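You operate a simulated robot arm through the tools that you are given. There is no shell and no other tool.

You run a simulated robot arm. Do the job below in one go: nothing can be reset, and whatever is moved stays where it is left.

Task
Roll the helmet's lifted lens seal flat and latch the frame over it.
Fine: free the latch, raise the frame, use the roller with the black grip and put it back, then shut the frame and latch it. Where these are worked on the way, their far stop is far enough and under half their travel is too little: lens frame on the helmet.

It is judged by the outcome, as a careful person would: the job done as asked, and still so three seconds after it is handed in. It fails if anything else is knocked over, pushed out of place, dropped, spilled or broken. Lids that push on must go on centred and level and be pressed home; caps that screw on are set level and turned clockwise until they are tight.

Robot
A 7-joint arm with a two-finger parallel gripper, fixed in place. Base frame: the origin is at the foot of the arm, x ahead of it, y to its left, z up. Lengths are in cm, angles in degrees, forces in N, time in s.
With the tool pointing down near the work surface it reaches from about 30 to 74 cm from the base axis. Its first joint turns from -115.0 to 115.0 degrees. Payload 3.91 kg.
The TCP is the grasp point between the finger pads, 3 cm short of the fingertips. In the tool frame z runs along the fingers and y along their closing line. The gripper opens to 11 cm. The fingers are 2 cm wide and 1 cm thick; the gripper's body (4.8 by 11.2 cm) begins 5.5 cm behind the TCP.
Orientation is that of the tool frame in the base frame, as a unit quaternion [x, y, z, w]. With the fingers straight down and closing along the base's y, the tool's x points along the base's -x, its y along +y and its z along -z.

Tools
- The arm moves only by the tool play_rows. Its argument "motion" is a list of rows, each an object of numbers (a shift or turn left out is 0, a gripper value left out holds the last): "ax", "ay", "az": the turn, a rotation vector about the tool's x, y, z in degrees; "x", "y", "z": the shift along the tool's x, y, z in cm; "gripper": the finger opening in cm, from 0 to 11. In form: [{"ax": .., "ay": .., "az": .., "x": .., "y": .., "z": .., "gripper": ..}, ...]. A call has 1 to 20 rows; each row is the pose to reach, as a shift and turn from the pose commanded when the call began, along the tool's axes at that moment. A row lasts 0.2 s, in which the tool goes at most 5 cm and 8.6 degrees; a call with a longer step from one row to the next is refused whole, and so is a gripper value outside its range. Where a pose cannot be reached the arm comes as near as it can. A force on the tool above 50 N (or 10 N above the force at the start of the call, whichever is more), or a blocked arm, ends the call early, and 0.2 s more pass. Each finger travels about 10.8 cm/s and halts on what it meets, pressing with about 28 N; the grip force reading is that of the motor and also rises with nothing between the fingers. The clock runs only during rows and for 0.2 s after the last one: add rows that repeat a pose to give the fingers time. It gives the time, the measured TCP pose, the force on the tool (base axes), the opening and the grip force at its end, in the units of the frame above (readings bear some noise), with the torque about the TCP (base axes, N m) and any sound that the robot's microphone picked up.
- Cameras (640 x 400 px; columns grow to the right, rows downward): "scene" is fixed at [40.13, 50.08, 182.44]; the picture's right is [-0.92, -0.40, 0.00], its down [-0.34, 0.77, -0.54] and it looks along [0.22, -0.49, -0.84] (base axes); focal length 273 px, centre (320, 200). "wrist" rides on the gripper at [7.2, 1.7, -10.3] in the tool frame; the picture's right is [-0.23, 0.97, 0.00], its down [-0.76, -0.18, -0.62] and it looks along [-0.61, -0.14, 0.78] (tool axes); focal length 222 px, centre (320, 200). There is no depth. A picture from a camera that has moved, and an enlarged one, comes with that camera's place and axes in the base frame and with its lens.
- get_image(camera): a new picture of that camera. It takes no simulated time.
- move_column(by): slides the trunk up (or, below 0, down) by that many cm; the arm rides with it, the base frame stays. It gives what a move gives, with no picture.
- enlarge(camera, box): a new picture of the part [left, top, right, bottom] of that camera's present view, enlarged. It takes no simulated time.
- sign_off(): hands the job in; it is judged then, once.

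Nothing tells you positions but the pictures and the camera data. Unless the task says otherwise, let go and move clear before handing in.

The tools are called after "Call:" as a command line: name --argument value ..., lists and objects as JSON in quotes. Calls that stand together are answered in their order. play_rows: Moves the arm, as the interface text tells. Its arguments: {"type":"object","properties":{"motion":{"type":"array","items":{"type":"object","properties":{"ax":{"type":"number"},"ay":{"type":"number"},"az":{"type":"number"},"x":{"type":"number"},"y":{"type":"number"},"z":{"type":"number"},"gripper":{"type":"number"}}}}},"required":["motion"]} The other tools are called the same way: move_column (by) slides the trunk up or down; get_image (camera) takes a picture; enlarge (camera, box) takes an enlarged picture of a part of a camera's view; sign_off () hands the job in.

At the start:

```text
time_s: 0.0
eef_pos: [49.01, -0.21, 147.16]
tool_rot: [0.001, 1.0, 0.0, 0.0]
ft_force: [0.1, -0.6, 0.6]
torque: [-0.01, -0.02, -0.02]
opening: 11.01
finger_force: 0.1
trunk travel left (down, up): [-87.5, 11.5]
```

scene: 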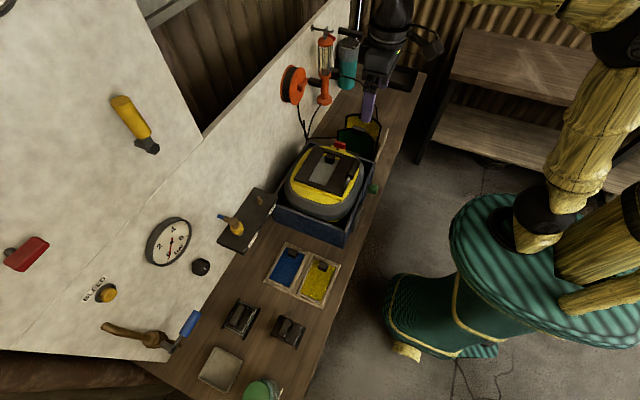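
wrist: 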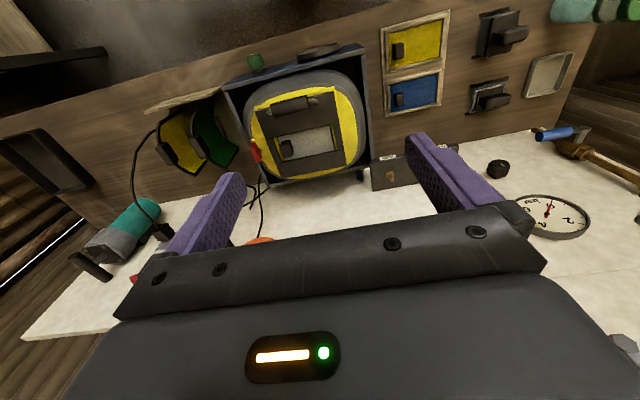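

I see a bench with a yellow/black welding helmet in a tray, various tools, and a back panel with hung tools. I will first look closer at the helmet, the rollers and the surroundings.

Call:
enlarge --camera "scene" --box '[260, 110, 400, 250]'

Call:
enlarge --camera "wrist" --box '[140, 30, 400, 200]'

Call:
enlarge --camera "scene" --box '[180, 170, 360, 290]'

Call:
enlarge --camera "scene" --box '[80, 280, 340, 400]'

```text
2.86 times, centred on (330, 180) of scene
camera zoom: at [40.13, 50.08, 182.44], right [-0.92, -0.4, 0.0], down [-0.34, 0.77, -0.54], along [0.22, -0.49, -0.84], focal length 779 px, centre (291, 257)
```

zoom: 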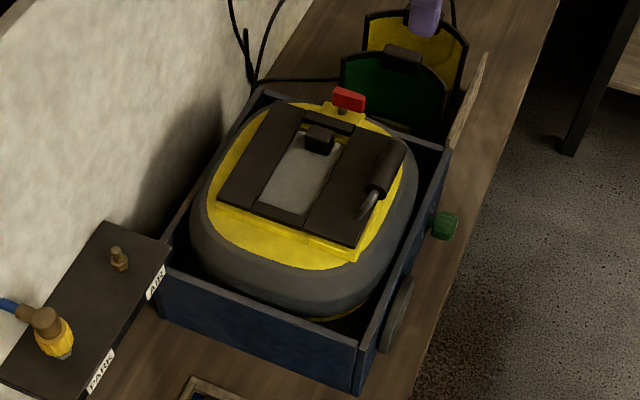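

```text
2.35 times, centred on (270, 115) of wrist
camera zoom: at [41.78, 1.58, 157.41], right [0.23, 0.97, 0.0], down [0.76, -0.18, 0.62], along [0.61, -0.14, -0.78], focal length 523 px, centre (438, 400)
```

zoom: 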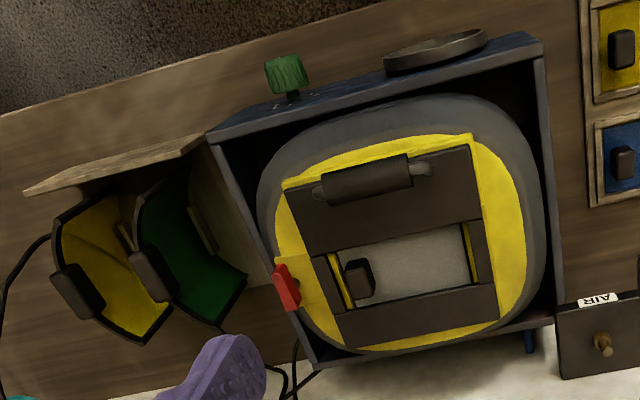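

```text
3.33 times, centred on (270, 230) of scene
camera zoom: at [40.13, 50.08, 182.44], right [-0.92, -0.4, 0.0], down [-0.34, 0.77, -0.54], along [0.22, -0.49, -0.84], focal length 909 px, centre (487, 100)
```

zoom: 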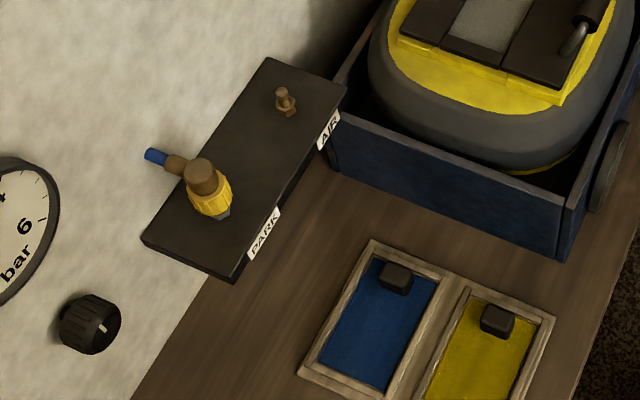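

```text
2.46 times, centred on (210, 340) of scene
camera zoom: at [40.13, 50.08, 182.44], right [-0.92, -0.4, 0.0], down [-0.34, 0.77, -0.54], along [0.22, -0.49, -0.84], focal length 672 px, centre (591, -145)
```

zoom: 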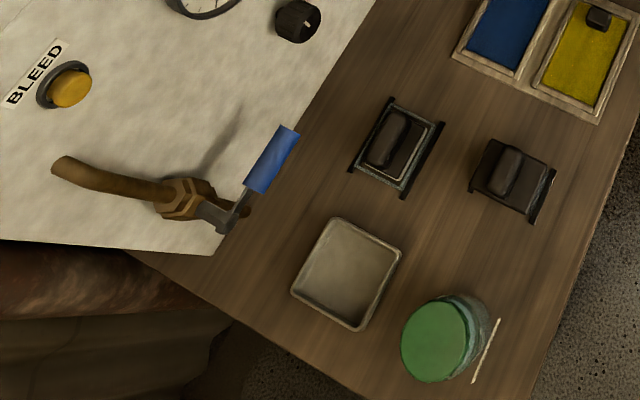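

The helmet in its tray has a black lens frame with a bar grip and a red latch on its side. I need to find the roller with the black grip, so I look at the wall and other parts of the bench.

Call:
enlarge --camera "scene" --box '[0, 60, 200, 185]'

Call:
enlarge --camera "scene" --box '[0, 190, 220, 330]'

Call:
enlarge --camera "scene" --box '[270, 0, 450, 120]'

Call:
enlarge --camera "wrist" --box '[440, 0, 640, 125]'

Call:
enlarge --camera "wrist" --box '[440, 110, 640, 260]'

Call:
enlarge --camera "wrist" --box '[0, 60, 280, 300]'

```text
3.20 times, centred on (100, 122) of scene
camera zoom: at [40.13, 50.08, 182.44], right [-0.92, -0.4, 0.0], down [-0.34, 0.77, -0.54], along [0.22, -0.49, -0.84], focal length 873 px, centre (1024, 448)
```

zoom: 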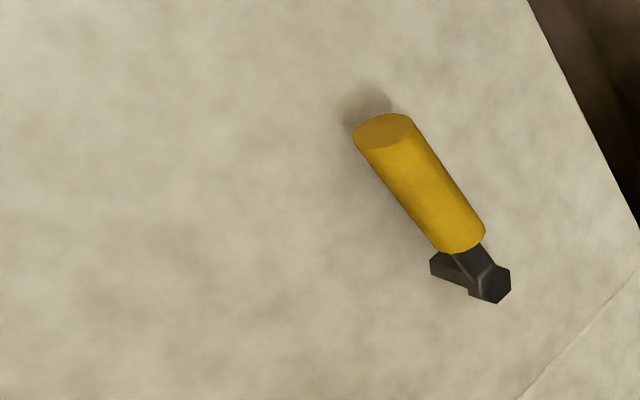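

```text
2.86 times, centred on (110, 260) of scene
camera zoom: at [40.13, 50.08, 182.44], right [-0.92, -0.4, 0.0], down [-0.34, 0.77, -0.54], along [0.22, -0.49, -0.84], focal length 779 px, centre (920, 29)
```

zoom: 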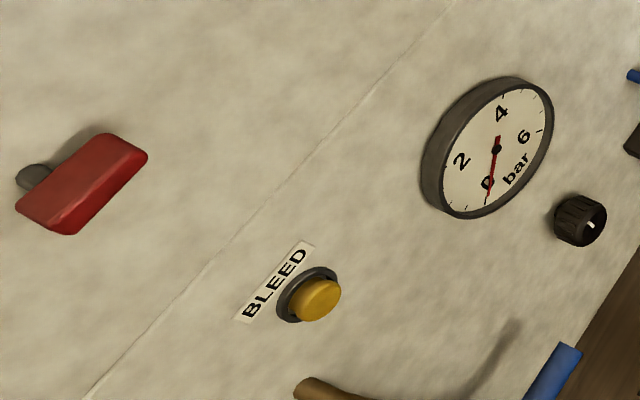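

```text
3.33 times, centred on (360, 60) of scene
camera zoom: at [40.13, 50.08, 182.44], right [-0.92, -0.4, 0.0], down [-0.34, 0.77, -0.54], along [0.22, -0.49, -0.84], focal length 909 px, centre (187, 667)
```

zoom: 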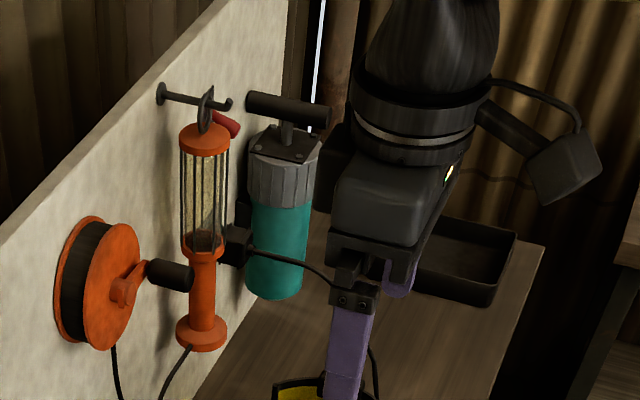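

```text
3.20 times, centred on (540, 62) of wrist
camera zoom: at [41.78, 1.58, 157.41], right [0.23, 0.97, 0.0], down [0.76, -0.18, 0.62], along [0.61, -0.14, -0.78], focal length 711 px, centre (-384, 640)
```

zoom: 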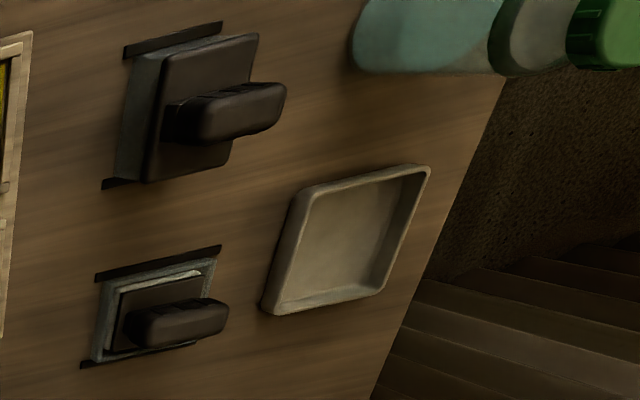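

```text
2.67 times, centred on (540, 185) of wrist
camera zoom: at [41.78, 1.58, 157.41], right [0.23, 0.97, 0.0], down [0.76, -0.18, 0.62], along [0.61, -0.14, -0.78], focal length 592 px, centre (-267, 240)
```

zoom: 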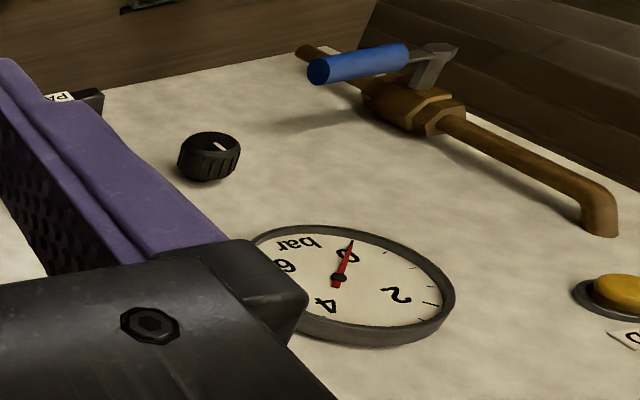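

```text
1.67 times, centred on (140, 180) of wrist
camera zoom: at [41.78, 1.58, 157.41], right [0.23, 0.97, 0.0], down [0.76, -0.18, 0.62], along [0.61, -0.14, -0.78], focal length 370 px, centre (620, 233)
```

zoom: 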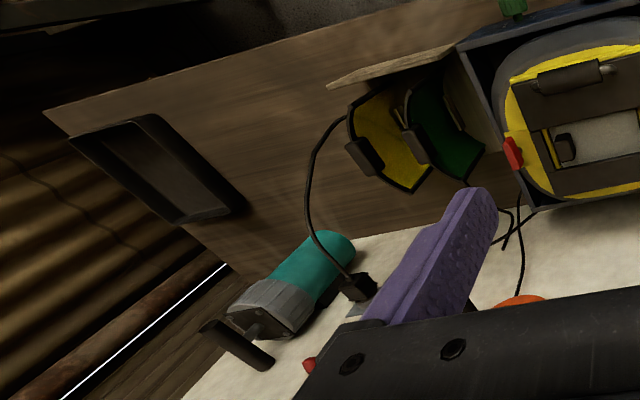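

The red latch triangulates to about [62.4, -19, 107.8] and the frame spans roughly x 54–72, y -16–1.5 at z≈106. I'll zoom in more for details of the frame and candidates for the roller.

Call:
enlarge --camera "scene" --box '[298, 136, 370, 204]'

Call:
enlarge --camera "wrist" --box '[240, 80, 370, 185]'

Call:
enlarge --camera "scene" --box '[220, 295, 310, 350]'

Call:
enlarge --camera "wrist" --box '[375, 0, 535, 120]'

Call:
enlarge --camera "wrist" --box '[230, 30, 390, 100]'

Call:
enlarge --camera "scene" --box '[330, 100, 410, 240]'

```text
5.88 times, centred on (334, 170) of scene
camera zoom: at [40.13, 50.08, 182.44], right [-0.92, -0.4, 0.0], down [-0.34, 0.77, -0.54], along [0.22, -0.49, -0.84], focal length 1605 px, centre (238, 376)
```

zoom: 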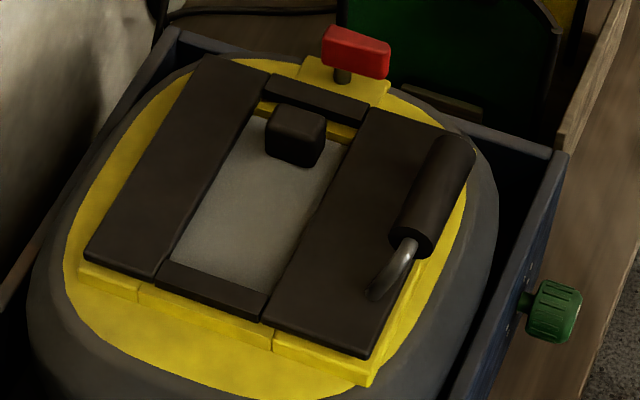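

```text
3.81 times, centred on (305, 132) of wrist
camera zoom: at [41.78, 1.58, 157.41], right [0.23, 0.97, 0.0], down [0.76, -0.18, 0.62], along [0.61, -0.14, -0.78], focal length 846 px, centre (377, 457)
```

zoom: 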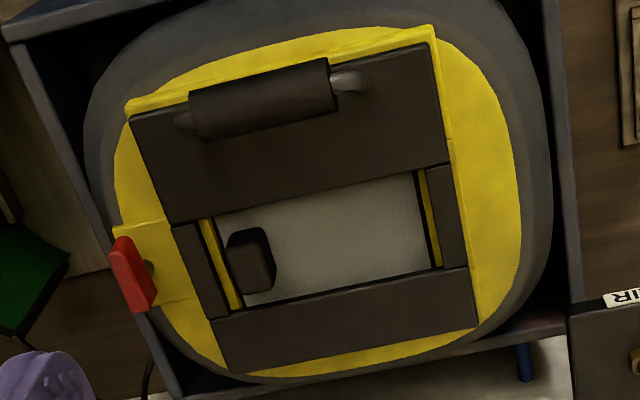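

```text
7.11 times, centred on (265, 322) of scene
camera zoom: at [40.13, 50.08, 182.44], right [-0.92, -0.4, 0.0], down [-0.34, 0.77, -0.54], along [0.22, -0.49, -0.84], focal length 1940 px, centre (711, -671)
```

zoom: 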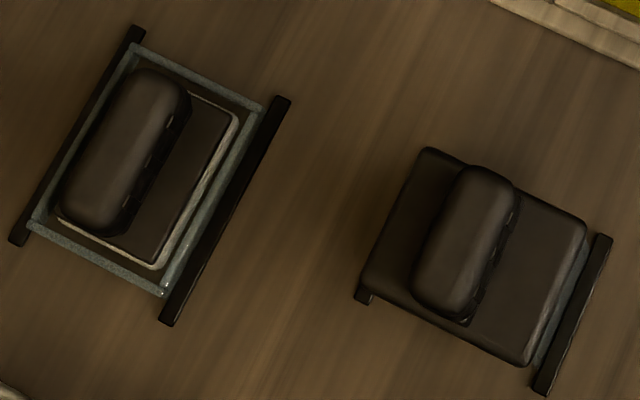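

```text
3.33 times, centred on (455, 60) of wrist
camera zoom: at [41.78, 1.58, 157.41], right [0.23, 0.97, 0.0], down [0.76, -0.18, 0.62], along [0.61, -0.14, -0.78], focal length 740 px, centre (-130, 667)
```

zoom: 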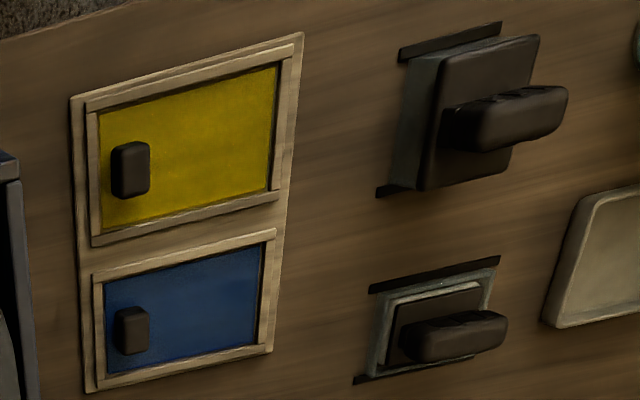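

```text
4.00 times, centred on (310, 65) of wrist
camera zoom: at [41.78, 1.58, 157.41], right [0.23, 0.97, 0.0], down [0.76, -0.18, 0.62], along [0.61, -0.14, -0.78], focal length 888 px, centre (360, 740)
```

zoom: 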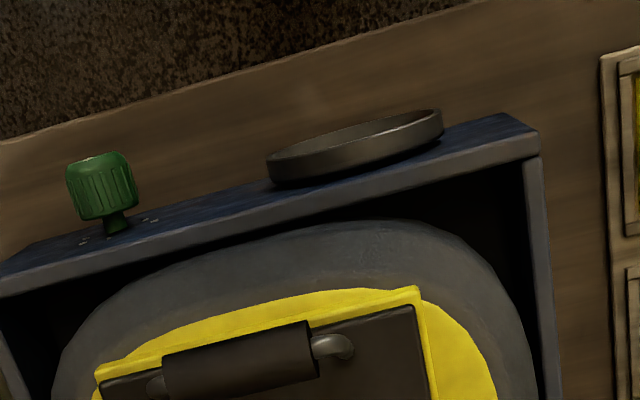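

```text
2.86 times, centred on (370, 170) of scene
camera zoom: at [40.13, 50.08, 182.44], right [-0.92, -0.4, 0.0], down [-0.34, 0.77, -0.54], along [0.22, -0.49, -0.84], focal length 779 px, centre (177, 286)
```

zoom: 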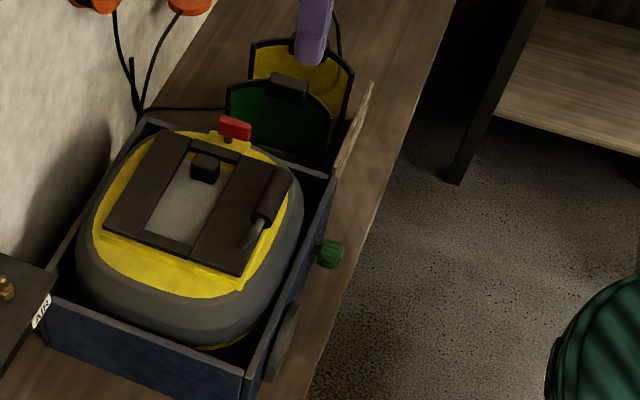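

The frame has a black bar handle on the robot's side and a red turn-piece on its -y side. Two black-gripped blocks sit on the bench at about y=43–47; I'll move the wrist camera over there to see what they are.

Call:
play_rows --motion '[{"y": 4}, {"y": 8}, {"y": 12}, {"y": 16}, {"y": 20}, {"y": 24}, {"y": 28}, {"y": 30}]'

Call:
get_image --camera "wrist"

Call:
get_image --camera "scene"

```text
time_s: 1.8
eef_pos: [49.28, 30.18, 147.13]
tool_rot: [0.0, 1.0, 0.0, 0.0]
ft_force: [-0.3, -0.3, 1.0]
torque: [0.01, -0.01, -0.01]
opening: 10.99
finger_force: 0.1
trunk travel left (down, up): [-87.5, 11.5]
```

```text
taken
camera wrist: at [41.82, 31.85, 157.47], right [0.23, 0.97, 0.0], down [0.76, -0.18, 0.62], along [0.61, -0.14, -0.78], focal length 222 px, centre (320, 200)
```

wrist: 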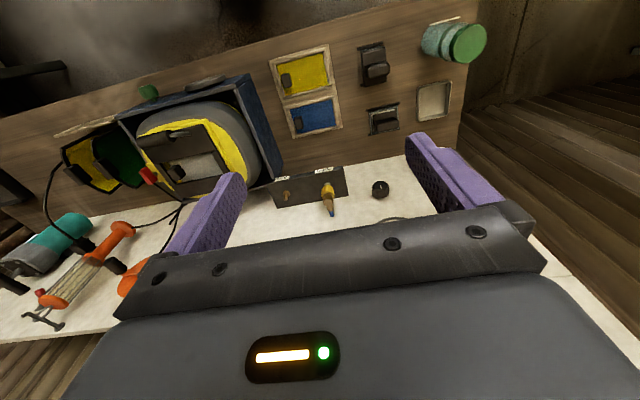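

```text
taken
```

scene: 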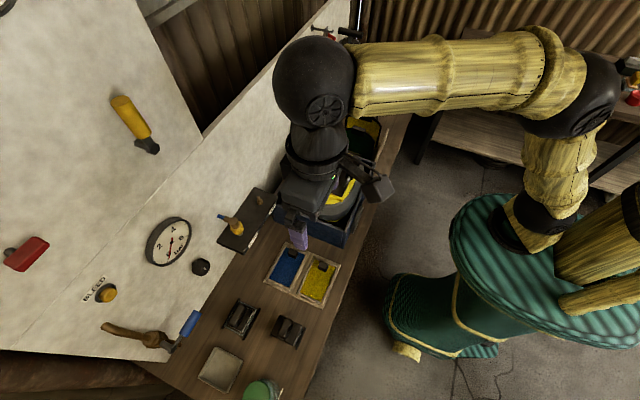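

Call:
enlarge --camera "wrist" --box '[330, 20, 490, 150]'

Call:
enlarge --camera "wrist" --box '[110, 70, 290, 210]'

Call:
enlarge --camera "wrist" --box '[0, 190, 200, 340]'

Call:
enlarge --camera "wrist" --box '[255, 30, 355, 150]'

```text
3.08 times, centred on (410, 85) of wrist
camera zoom: at [41.82, 31.85, 157.47], right [0.23, 0.97, 0.0], down [0.76, -0.18, 0.62], along [0.61, -0.14, -0.78], focal length 684 px, centre (43, 554)
```

zoom: 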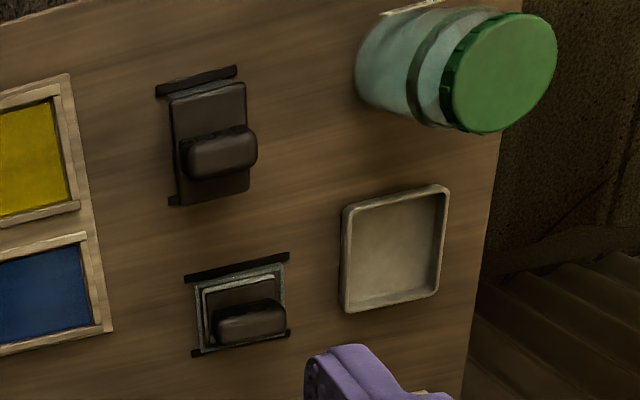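

```text
2.86 times, centred on (200, 140) of wrist
camera zoom: at [41.82, 31.85, 157.47], right [0.23, 0.97, 0.0], down [0.76, -0.18, 0.62], along [0.61, -0.14, -0.78], focal length 635 px, centre (663, 371)
```

zoom: 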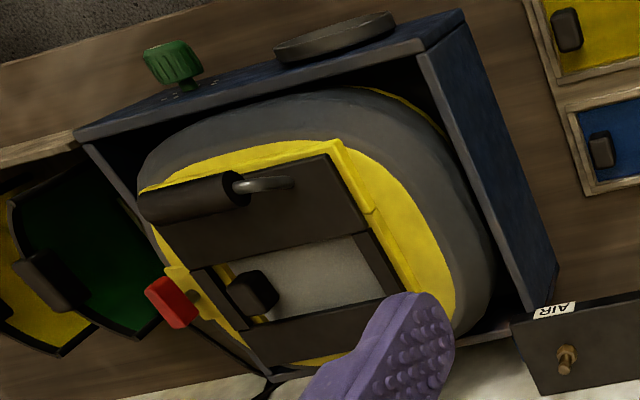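

```text
2.67 times, centred on (100, 265) of wrist
camera zoom: at [41.82, 31.85, 157.47], right [0.23, 0.97, 0.0], down [0.76, -0.18, 0.62], along [0.61, -0.14, -0.78], focal length 592 px, centre (907, 27)
```

zoom: 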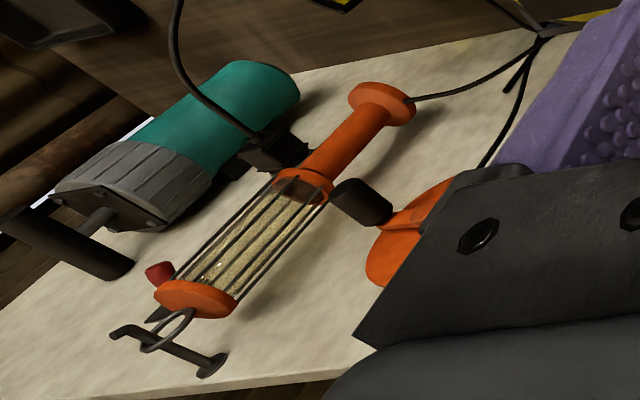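

```text
3.33 times, centred on (305, 90) of wrist
camera zoom: at [41.82, 31.85, 157.47], right [0.23, 0.97, 0.0], down [0.76, -0.18, 0.62], along [0.61, -0.14, -0.78], focal length 740 px, centre (370, 567)
```

zoom: 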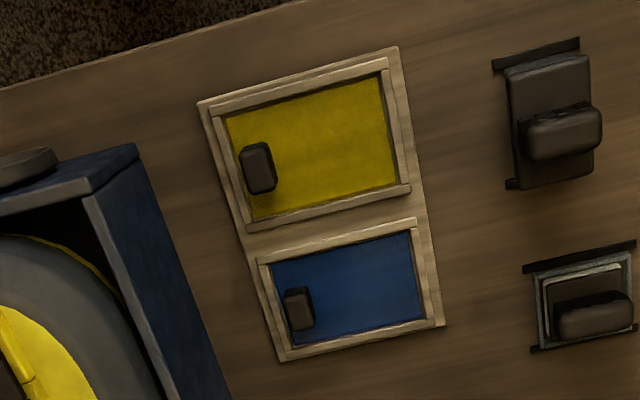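

Still unclear what the blocks are, so I lower the trunk and bring the wrist camera closer to the left end of the bench.

Call:
move_column --by -25

Call:
play_rows --motion '[{"x": 1, "y": 4}, {"x": 2, "y": 8}, {"x": 3, "y": 10}, {"x": 4, "y": 12}]'

Call:
get_image --camera "wrist"

Call:
enlarge --camera "wrist" --box '[240, 20, 440, 200]'

```text
time_s: 4.4
eef_pos: [49.19, 30.1, 122.17]
tool_rot: [0.0, 1.0, -0.001, 0.001]
ft_force: [-0.2, -0.1, -0.1]
torque: [0.01, 0.02, 0.01]
opening: 11.02
finger_force: 0.1
trunk travel left (down, up): [-62.5, 36.5]
```

```text
time_s: 5.4
eef_pos: [45.22, 41.88, 121.91]
tool_rot: [0.0, 1.0, 0.0, 0.0]
ft_force: [-0.4, -0.3, 0.1]
torque: [0.0, 0.0, -0.01]
opening: 10.99
finger_force: 0.0
trunk travel left (down, up): [-62.5, 36.5]
```

```text
taken
camera wrist: at [37.96, 43.6, 132.27], right [0.23, 0.97, 0.0], down [0.76, -0.18, 0.62], along [0.61, -0.14, -0.78], focal length 222 px, centre (320, 200)
```

wrist: 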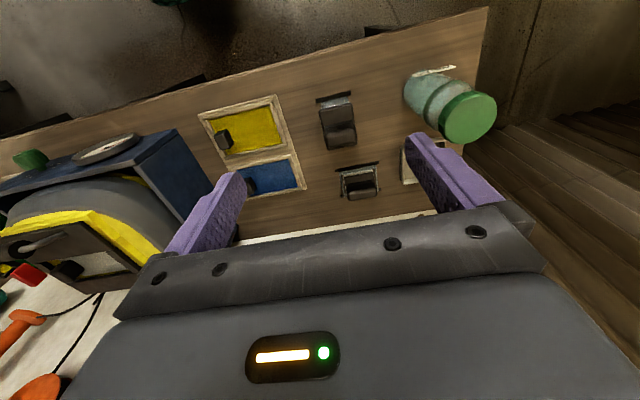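

```text
2.22 times, centred on (340, 110) of wrist
camera zoom: at [37.96, 43.6, 132.27], right [0.23, 0.97, 0.0], down [0.76, -0.18, 0.62], along [0.61, -0.14, -0.78], focal length 494 px, centre (276, 400)
```

zoom: 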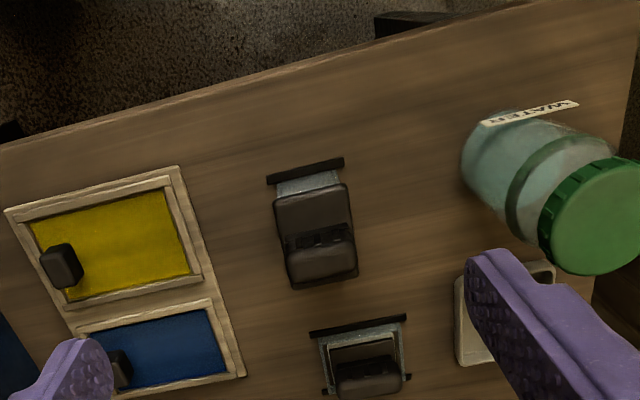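

The blocks at y≈43–47 stand about 9 cm high with black grips; I tilt the camera and look at them from the side to see if one carries a roller.

Call:
play_rows --motion '[{"x": 1.5, "z": 2, "ay": -7.5}, {"x": 3, "z": 4, "ay": -15}, {"x": 5, "z": 6, "ay": -22.5}, {"x": 7, "z": 8, "ay": -30}, {"x": 9, "z": 10, "ay": -37.5}, {"x": 10, "z": 12, "ay": -45}]'

Call:
get_image --camera "wrist"

Call:
get_image --camera "scene"

```text
time_s: 6.8
eef_pos: [35.25, 42.24, 109.87]
tool_rot: [-0.001, 0.923, 0.001, 0.384]
ft_force: [0.9, -0.7, 0.5]
torque: [-0.01, -0.02, 0.02]
opening: 11.02
finger_force: 0.1
trunk travel left (down, up): [-62.5, 36.5]
```

```text
taken
camera wrist: at [22.65, 43.94, 112.12], right [0.16, 0.97, 0.16], down [0.1, -0.18, 0.98], along [0.98, -0.14, -0.12], focal length 222 px, centre (320, 200)
```

wrist: 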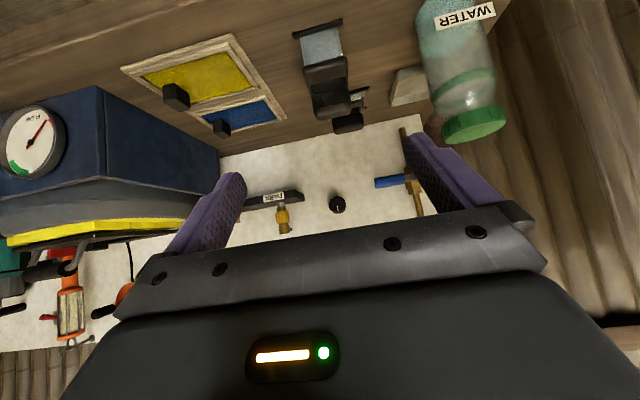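

```text
taken
```

scene: 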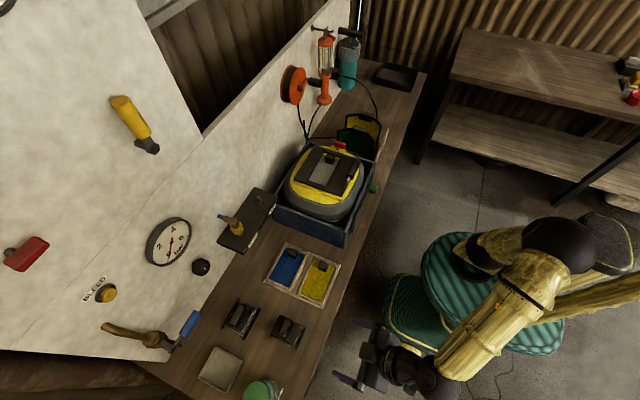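

Call:
enlarge --camera "wrist" --box '[270, 0, 430, 140]'

Call:
enlarge --camera "wrist" --box '[0, 180, 200, 360]'

Call:
enlarge --camera "scene" --box '[320, 10, 440, 170]'

Call:
enlarge --camera "scene" --box '[580, 40, 640, 130]'

Call:
enlarge --camera "scene" --box '[280, 110, 440, 210]'

```text
2.86 times, centred on (350, 70) of wrist
camera zoom: at [22.65, 43.94, 112.12], right [0.16, 0.97, 0.16], down [0.1, -0.18, 0.98], along [0.98, -0.14, -0.12], focal length 635 px, centre (234, 571)
```

zoom: 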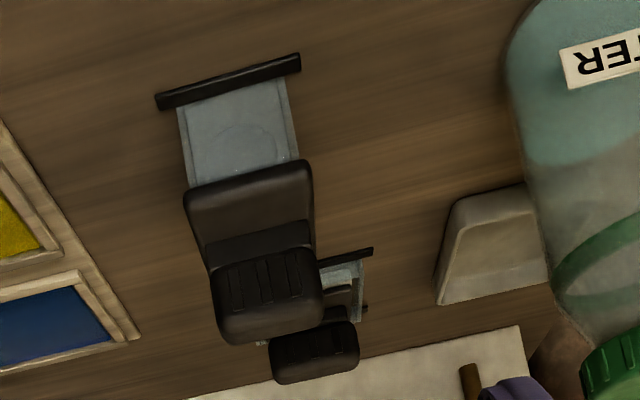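

```text
2.22 times, centred on (100, 270) of wrist
camera zoom: at [22.65, 43.94, 112.12], right [0.16, 0.97, 0.16], down [0.1, -0.18, 0.98], along [0.98, -0.14, -0.12], focal length 494 px, centre (809, 44)
```

zoom: 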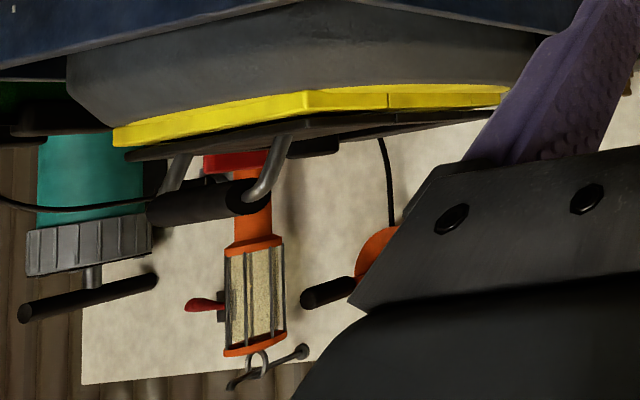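

```text
2.50 times, centred on (380, 90) of scene
camera zoom: at [40.13, 50.08, 182.44], right [-0.92, -0.4, 0.0], down [-0.34, 0.77, -0.54], along [0.22, -0.49, -0.84], focal length 682 px, centre (170, 475)
```

zoom: 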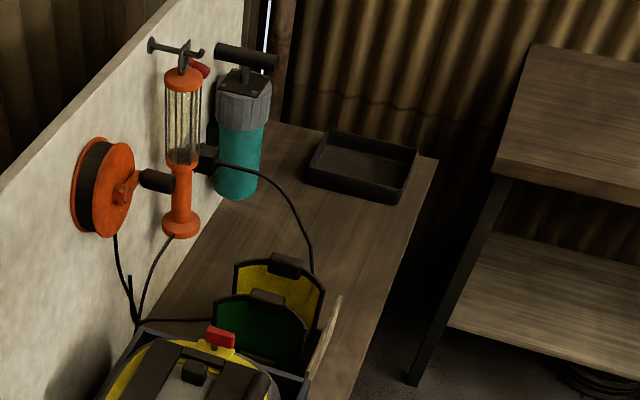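

```text
4.44 times, centred on (610, 85) of scene
camera zoom: at [40.13, 50.08, 182.44], right [-0.92, -0.4, 0.0], down [-0.34, 0.77, -0.54], along [0.22, -0.49, -0.84], focal length 1212 px, centre (-969, 711)
```

zoom: 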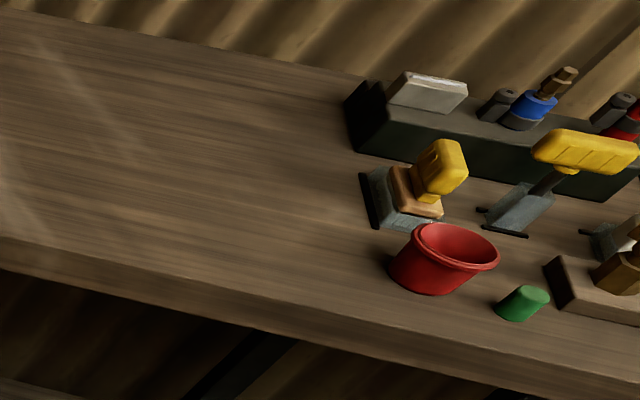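

```text
4.00 times, centred on (360, 160) of scene
camera zoom: at [40.13, 50.08, 182.44], right [-0.92, -0.4, 0.0], down [-0.34, 0.77, -0.54], along [0.22, -0.49, -0.84], focal length 1091 px, centre (160, 360)
```

zoom: 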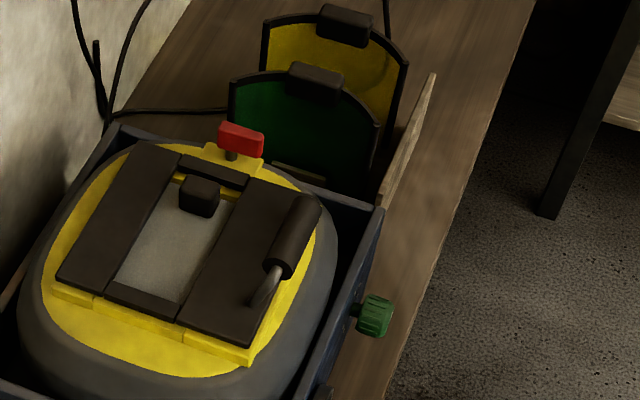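

The bench blocks look like tools in metal cradles, and there is a second shelf bench behind-right of the robot with yellow-gripped tools. I go back up and turn the camera that way to look at all candidates.

Call:
play_rows --motion '[{"x": -3.2, "y": -2, "z": -0.35, "ay": 7.5}, {"x": -6.4, "y": -4, "z": -0.7, "ay": 15}, {"x": -9.6, "y": -6, "z": -1.05, "ay": 22.5}, {"x": -12.8, "y": -8, "z": -1.4, "ay": 30}, {"x": -16, "y": -10, "z": -1.75, "ay": 37.5}, {"x": -19.1, "y": -12, "z": -2.1, "ay": 45}]'

Call:
move_column --by 20

```text
time_s: 8.2
eef_pos: [47.06, 29.76, 125.08]
tool_rot: [0.0, 1.0, 0.0, -0.002]
ft_force: [0.7, -0.3, 0.2]
torque: [0.0, 0.02, 0.03]
opening: 11.0
finger_force: 0.1
trunk travel left (down, up): [-62.5, 36.5]
```

```text
time_s: 10.3
eef_pos: [46.95, 29.78, 145.22]
tool_rot: [0.0, 1.0, 0.0, 0.001]
ft_force: [0.2, 0.0, 0.0]
torque: [0.0, -0.03, -0.01]
opening: 10.99
finger_force: 0.0
trunk travel left (down, up): [-82.5, 16.5]
```

Call:
play_rows --motion '[{"y": -4.6, "az": 5}, {"y": -9.2, "az": 10}, {"y": -13.8, "az": 15}, {"y": -18.4, "az": 20}, {"y": -23, "az": 25}, {"y": -27.6, "az": 30}, {"y": -32.2, "az": 35}, {"y": -36.8, "az": 40}, {"y": -41.4, "az": 45}]'

Call:
play_rows --motion '[{"x": 0.35, "y": -4.6, "az": 4.6}, {"x": 0.7, "y": -9.2, "az": 9.2}, {"x": 1.05, "y": -13.8, "az": 13.8}, {"x": 1.4, "y": -18.4, "az": 18.4}, {"x": 1.75, "y": -23, "az": 23}, {"x": 2.1, "y": -27.6, "az": 27.6}, {"x": 2.45, "y": -32.2, "az": 32.2}, {"x": 2.8, "y": -36.8, "az": 36.8}, {"x": 3.15, "y": -41.4, "az": 41.4}, {"x": 3.5, "y": -46, "az": 46}, {"x": 3.85, "y": -50.6, "az": 50.6}, {"x": 4.2, "y": -55.2, "az": 55}]'

Call:
get_image --camera "wrist"

Call:
get_image --camera "scene"

```text
time_s: 12.3
eef_pos: [47.29, -11.46, 145.26]
tool_rot: [0.382, 0.924, 0.0, -0.001]
ft_force: [0.8, -0.2, -0.6]
torque: [-0.01, -0.04, -0.02]
opening: 11.01
finger_force: 0.1
trunk travel left (down, up): [-82.5, 16.5]
```

```text
time_s: 14.9
eef_pos: [4.83, -47.95, 145.09]
tool_rot: [0.766, 0.643, 0.001, -0.001]
ft_force: [-0.4, -0.5, -0.8]
torque: [0.03, -0.01, 0.0]
opening: 11.01
finger_force: 0.1
trunk travel left (down, up): [-82.5, 16.5]
```

```text
taken
camera wrist: at [7.55, -41.09, 155.5], right [0.92, -0.39, 0.0], down [-0.31, -0.72, 0.62], along [-0.24, -0.57, -0.78], focal length 222 px, centre (320, 200)
```

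wrist: 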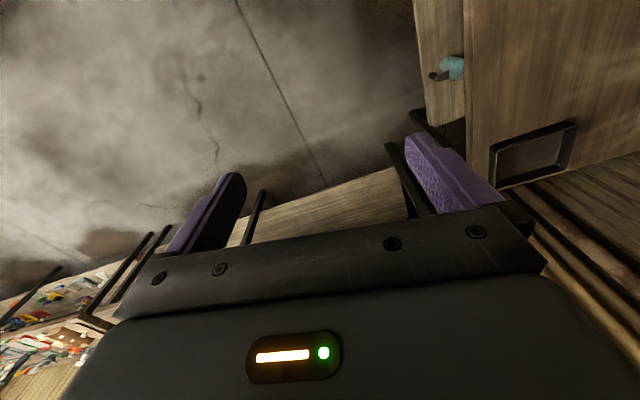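

```text
taken
```

scene: 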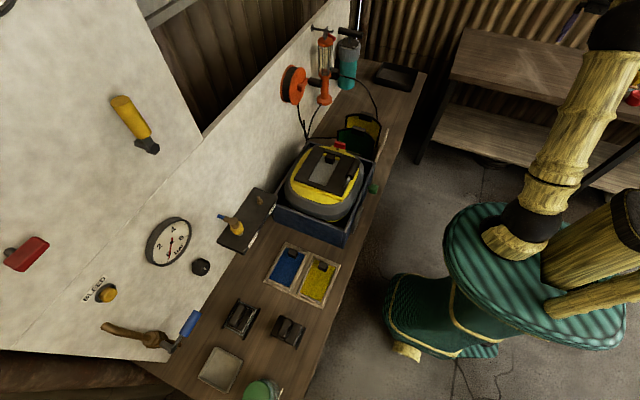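

Call:
play_rows --motion '[{"az": 8}, {"az": 16}, {"az": 24}, {"az": 32}, {"az": 40}]'

Call:
play_rows --motion '[{"ay": -8, "z": -1}, {"ay": -16, "z": -2}, {"ay": -24, "z": -3}, {"ay": -32, "z": -4}, {"ay": -40, "z": -5}, {"ay": -48, "z": -6}]'

Call:
get_image --camera "wrist"

```text
time_s: 16.1
eef_pos: [4.96, -47.61, 145.24]
tool_rot: [0.94, 0.341, 0.0, 0.0]
ft_force: [0.6, 0.7, -0.1]
torque: [0.0, -0.01, 0.02]
opening: 10.99
finger_force: 0.0
trunk travel left (down, up): [-82.5, 16.5]
```

```text
time_s: 17.6
eef_pos: [5.1, -47.48, 151.39]
tool_rot: [0.858, 0.313, -0.383, 0.141]
ft_force: [0.8, -0.4, 0.2]
torque: [-0.01, 0.02, 0.0]
opening: 11.02
finger_force: 0.0
trunk travel left (down, up): [-82.5, 16.5]
```

```text
taken
camera wrist: at [15.65, -40.75, 152.98], right [0.51, -0.84, 0.17], down [-0.15, 0.11, 0.98], along [-0.85, -0.53, -0.07], focal length 222 px, centre (320, 200)
```

wrist: 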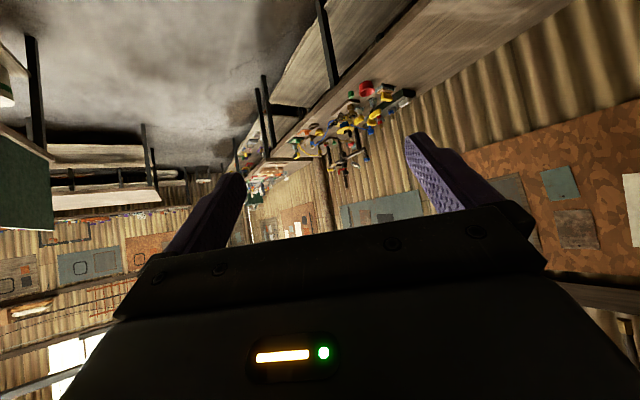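

The second shelf is ~150 cm away, out of reach, so the roller must be one of the two cradled black-grip tools on the left of the bench (reachable one at about [54, 44, 95]). I swing back to look at these closely.

Call:
play_rows --motion '[{"ay": 8}, {"ay": 16}, {"ay": 24}, {"ay": 32}, {"ay": 40}, {"ay": 48}]'

Call:
play_rows --motion '[{"az": -8}, {"az": -16}, {"az": -24}, {"az": -32}, {"az": -40}]'

Call:
play_rows --motion '[{"x": -2.5, "y": 3.8, "az": -4.6}, {"x": -5, "y": 7.6, "az": -9.2}, {"x": -7.5, "y": 11.4, "az": -13.8}, {"x": -10, "y": 15.2, "az": -18.4}, {"x": -12.5, "y": 19, "az": -23}, {"x": -15, "y": 22.8, "az": -27.6}, {"x": -17.5, "y": 26.6, "az": -32.2}, {"x": -20, "y": 30.4, "az": -36.8}, {"x": -22.5, "y": 34.2, "az": -41.4}, {"x": -25, "y": 38, "az": -46}, {"x": -27.5, "y": 41.8, "az": -50.6}, {"x": -28, "y": 46, "az": -55}]'

```text
time_s: 18.9
eef_pos: [4.9, -47.72, 151.27]
tool_rot: [0.939, 0.343, 0.002, -0.001]
ft_force: [-0.2, -0.4, -0.4]
torque: [0.03, -0.03, -0.02]
opening: 11.01
finger_force: 0.1
trunk travel left (down, up): [-82.5, 16.5]
```

```text
time_s: 20.1
eef_pos: [4.93, -47.6, 151.27]
tool_rot: [0.766, 0.643, 0.0, 0.001]
ft_force: [0.5, -0.6, -0.3]
torque: [0.02, 0.02, 0.02]
opening: 10.97
finger_force: 0.1
trunk travel left (down, up): [-82.5, 16.5]
```

```text
time_s: 22.8
eef_pos: [34.63, -56.68, 133.94]
tool_rot: [0.387, 0.922, 0.0, 0.0]
ft_force: [2.5, -0.7, -0.1]
torque: [0.03, 0.08, 0.01]
opening: 11.0
finger_force: 0.1
out of reach, approached as far as the arm can: row 1, 2, 3, 4, 5, 6, 7, 8, 9, 10, 11, 12
trunk travel left (down, up): [-82.5, 16.5]
```

I misjudged the tool axes there and the arm stopped at its reach limit without touching anything. I check with a null move what the present commanded pose is.

Call:
play_rows --motion '[{"x": 0, "y": 0, "z": 0}]'

Call:
get_image --camera "scene"

```text
time_s: 23.1
eef_pos: [34.25, -56.56, 134.06]
tool_rot: [0.388, 0.922, 0.0, 0.0]
ft_force: [0.7, 0.1, -1.0]
torque: [0.04, 0.06, 0.02]
opening: 11.02
finger_force: 0.1
trunk travel left (down, up): [-82.5, 16.5]
```

```text
taken
```

scene: 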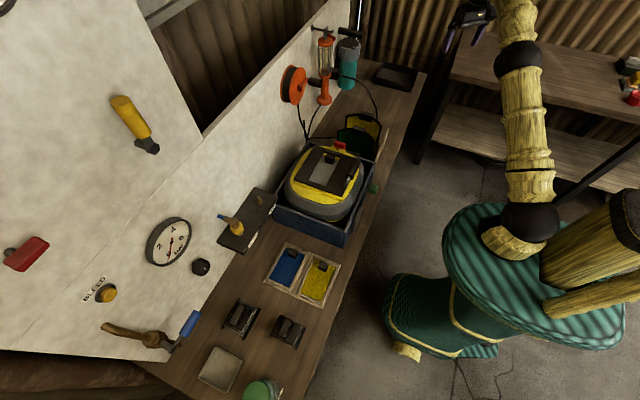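

Call:
play_rows --motion '[{"x": 2.15, "y": 3.72, "z": -1}, {"x": 4.3, "y": 7.44, "z": -2}, {"x": 6.45, "y": 11.16, "z": -3}, {"x": 8.6, "y": 14.9, "z": -4}, {"x": 10.7, "y": 18.6, "z": -5}, {"x": 12.9, "y": 22.3, "z": -6}, {"x": 15, "y": 26, "z": -7}, {"x": 17.2, "y": 29.8, "z": -8}, {"x": 19.3, "y": 33.5, "z": -9}, {"x": 21.5, "y": 37.2, "z": -10}, {"x": 23.6, "y": 40.95, "z": -11}]'

Call:
get_image --camera "wrist"

```text
time_s: 25.6
eef_pos: [45.63, -12.77, 144.46]
tool_rot: [0.383, 0.924, -0.001, -0.001]
ft_force: [-0.2, 0.9, 0.4]
torque: [-0.02, 0.03, -0.03]
opening: 11.02
finger_force: 0.1
trunk travel left (down, up): [-82.5, 16.5]
```

```text
taken
camera wrist: at [41.52, -6.44, 154.96], right [0.85, 0.53, 0.0], down [0.41, -0.66, 0.62], along [0.33, -0.53, -0.78], focal length 222 px, centre (320, 200)
```

wrist: 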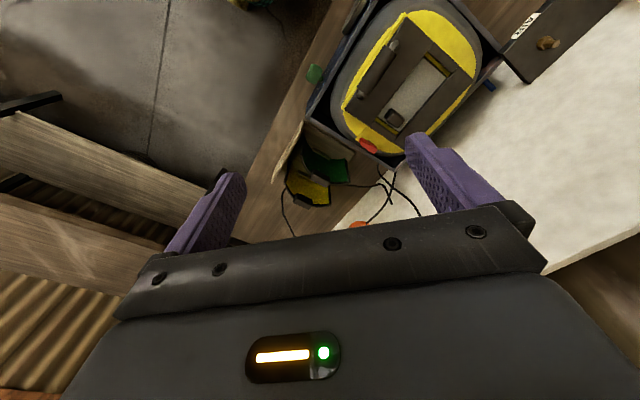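

Before going left, I take a closer look at the latch and frame from here with the trunk lowered a bit.

Call:
enlarge --camera "wrist" --box '[300, 0, 500, 170]'

Call:
move_column --by -15

Call:
get_image --camera "wrist"

Call:
enlarge --camera "wrist" --box '[320, 0, 560, 150]'

```text
2.35 times, centred on (400, 85) of wrist
camera zoom: at [41.52, -6.44, 154.96], right [0.85, 0.53, 0.0], down [0.41, -0.66, 0.62], along [0.33, -0.53, -0.78], focal length 523 px, centre (132, 471)
```

zoom: 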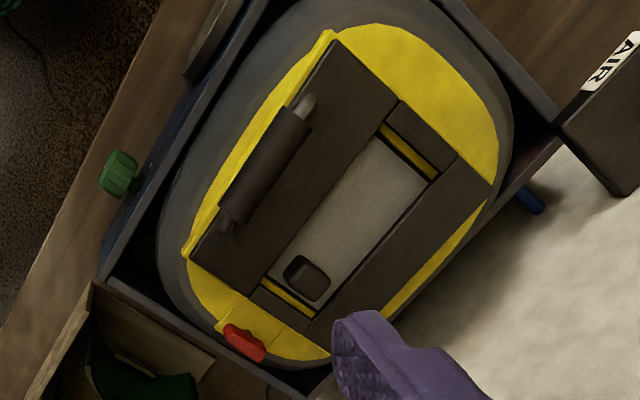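

```text
time_s: 27.3
eef_pos: [45.61, -12.95, 129.58]
tool_rot: [0.383, 0.924, -0.001, 0.001]
ft_force: [-0.7, 0.6, -0.5]
torque: [0.0, -0.01, 0.03]
opening: 11.01
finger_force: 0.1
trunk travel left (down, up): [-67.5, 31.5]
```

```text
taken
camera wrist: at [41.49, -6.64, 139.95], right [0.85, 0.53, 0.0], down [0.41, -0.66, 0.62], along [0.33, -0.53, -0.78], focal length 222 px, centre (320, 200)
```

wrist: 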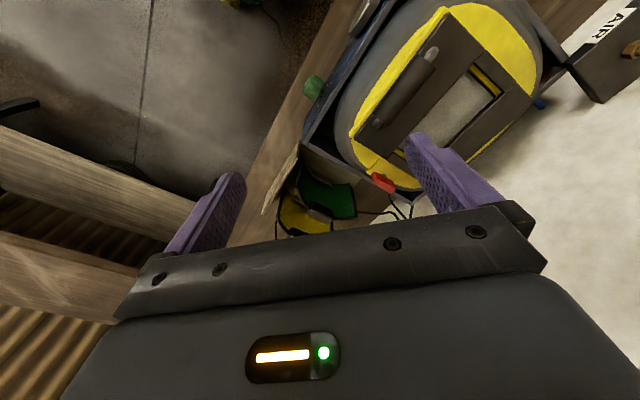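

```text
2.67 times, centred on (440, 75) of wrist
camera zoom: at [41.49, -6.64, 139.95], right [0.85, 0.53, 0.0], down [0.41, -0.66, 0.62], along [0.33, -0.53, -0.78], focal length 592 px, centre (0, 533)
```

zoom: 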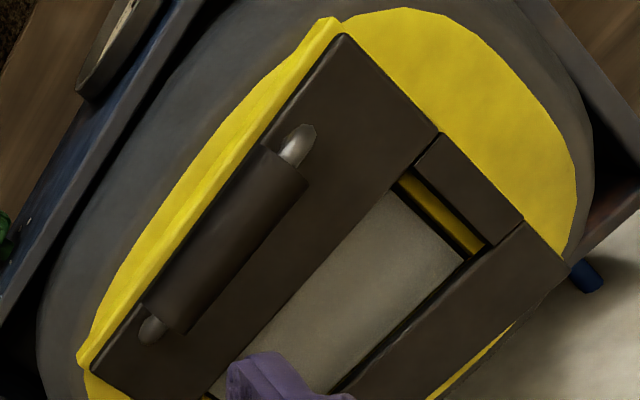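

Call:
enlarge --camera "scene" --box '[322, 132, 358, 156]'

Call:
enlarge --camera "wrist" --box '[340, 130, 440, 200]'

```text
16.00 times, centred on (340, 144) of scene
camera zoom: at [40.13, 50.08, 182.44], right [-0.92, -0.4, 0.0], down [-0.34, 0.77, -0.54], along [0.22, -0.49, -0.84], focal length 4365 px, centre (0, 1096)
```

zoom: 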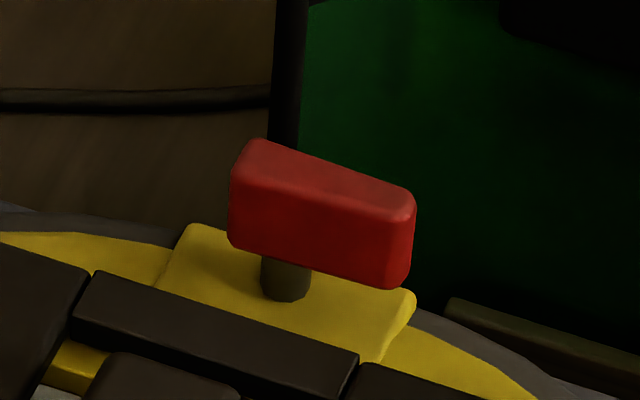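

```text
5.71 times, centred on (390, 165) of wrist
camera zoom: at [41.49, -6.64, 139.95], right [0.85, 0.53, 0.0], down [0.41, -0.66, 0.62], along [0.33, -0.53, -0.78], focal length 1269 px, centre (-80, 400)
```

zoom: 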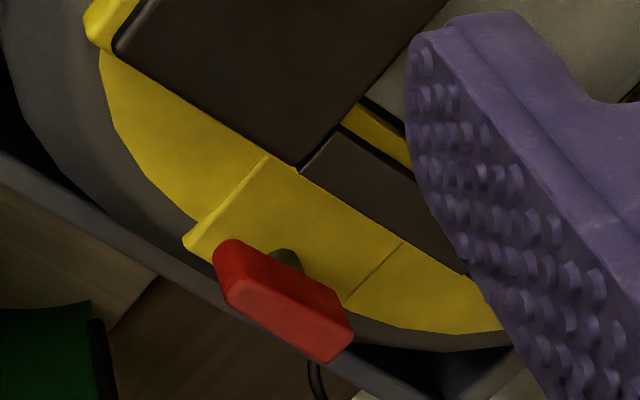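

The latch is a red bar knob on a short vertical post. Now I move left again to inspect the two cradled tools close up.

Call:
play_rows --motion '[{"x": 3.64, "y": 2.92, "az": -4.1}, {"x": 7.27, "y": 5.84, "az": -8.2}, {"x": 10.9, "y": 8.75, "az": -12.3}, {"x": 14.5, "y": 11.7, "az": -16.4}, {"x": 18.2, "y": 14.6, "az": -20.5}, {"x": 21.8, "y": 17.5, "az": -24.6}, {"x": 25.5, "y": 20.4, "az": -28.7}, {"x": 29.1, "y": 23.3, "az": -32.8}, {"x": 32.7, "y": 26.3, "az": -36.9}, {"x": 36.4, "y": 29.2, "az": -41}, {"x": 40, "y": 32.1, "az": -45}]'

Call:
move_column --by -20

Call:
get_image --camera "wrist"

Call:
enlarge --camera "wrist" --box '[250, 80, 450, 230]'

```text
time_s: 29.7
eef_pos: [40.26, 37.97, 129.82]
tool_rot: [0.0, 1.0, -0.001, 0.0]
ft_force: [0.0, 1.2, 0.7]
torque: [0.0, -0.05, -0.01]
opening: 11.01
finger_force: 0.0
trunk travel left (down, up): [-67.5, 31.5]
```

```text
time_s: 31.9
eef_pos: [40.06, 37.72, 110.0]
tool_rot: [0.0, 1.0, 0.0, 0.0]
ft_force: [-0.8, 0.1, -0.8]
torque: [0.03, 0.03, 0.0]
opening: 11.01
finger_force: 0.0
trunk travel left (down, up): [-47.5, 51.5]
```

```text
taken
camera wrist: at [32.81, 39.49, 120.27], right [0.23, 0.97, 0.0], down [0.76, -0.18, 0.62], along [0.61, -0.14, -0.78], focal length 222 px, centre (320, 200)
```

wrist: 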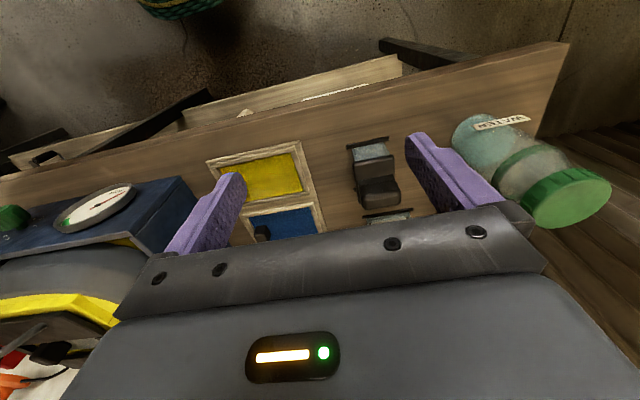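

```text
2.67 times, centred on (350, 155) of wrist
camera zoom: at [32.81, 39.49, 120.27], right [0.23, 0.97, 0.0], down [0.76, -0.18, 0.62], along [0.61, -0.14, -0.78], focal length 592 px, centre (240, 320)
```

zoom: 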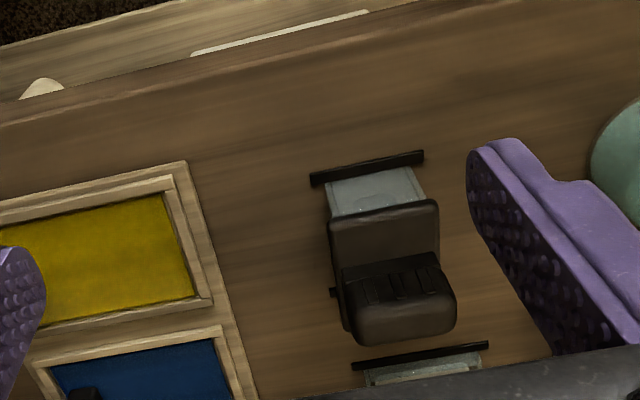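

Call:
play_rows --motion '[{"x": 0.3, "y": 0.6, "z": 1.4, "ay": -8}, {"x": 0.6, "y": 1.2, "z": 2.8, "ay": -16}, {"x": 0.9, "y": 1.8, "z": 4.2, "ay": -24}, {"x": 1.2, "y": 2.4, "z": 5.6, "ay": -32}, {"x": 1.5, "y": 3, "z": 7, "ay": -40}, {"x": 1.8, "y": 3.6, "z": 8.4, "ay": -48}, {"x": 2, "y": 4, "z": 10, "ay": -55}]'

Call:
get_image --camera "wrist"

Call:
enlarge --camera "wrist" --box '[240, 20, 460, 190]'

```text
time_s: 33.5
eef_pos: [38.14, 41.85, 99.99]
tool_rot: [-0.001, 0.887, 0.001, 0.463]
ft_force: [-0.6, -0.6, -0.2]
torque: [0.01, -0.01, 0.01]
opening: 10.98
finger_force: 0.0
trunk travel left (down, up): [-47.5, 51.5]
```

```text
taken
camera wrist: at [25.42, 43.56, 99.92], right [0.13, 0.97, 0.19], down [-0.08, -0.18, 0.98], along [0.99, -0.14, 0.05], focal length 222 px, centre (320, 200)
```

wrist: 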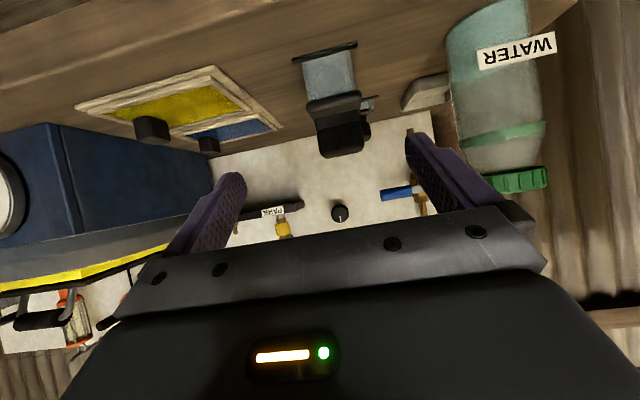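

```text
2.35 times, centred on (350, 105) of wrist
camera zoom: at [25.42, 43.56, 99.92], right [0.13, 0.97, 0.19], down [-0.08, -0.18, 0.98], along [0.99, -0.14, 0.05], focal length 523 px, centre (249, 424)
```

zoom: 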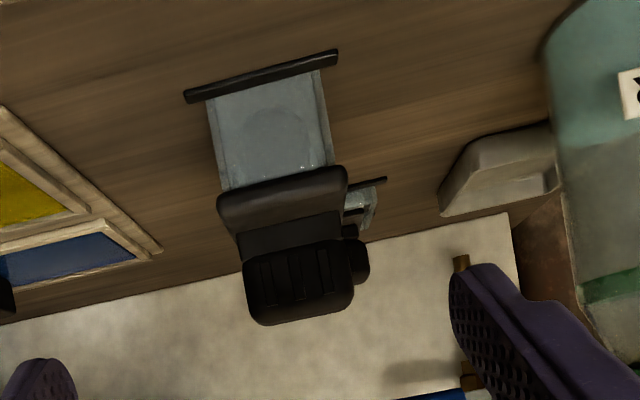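

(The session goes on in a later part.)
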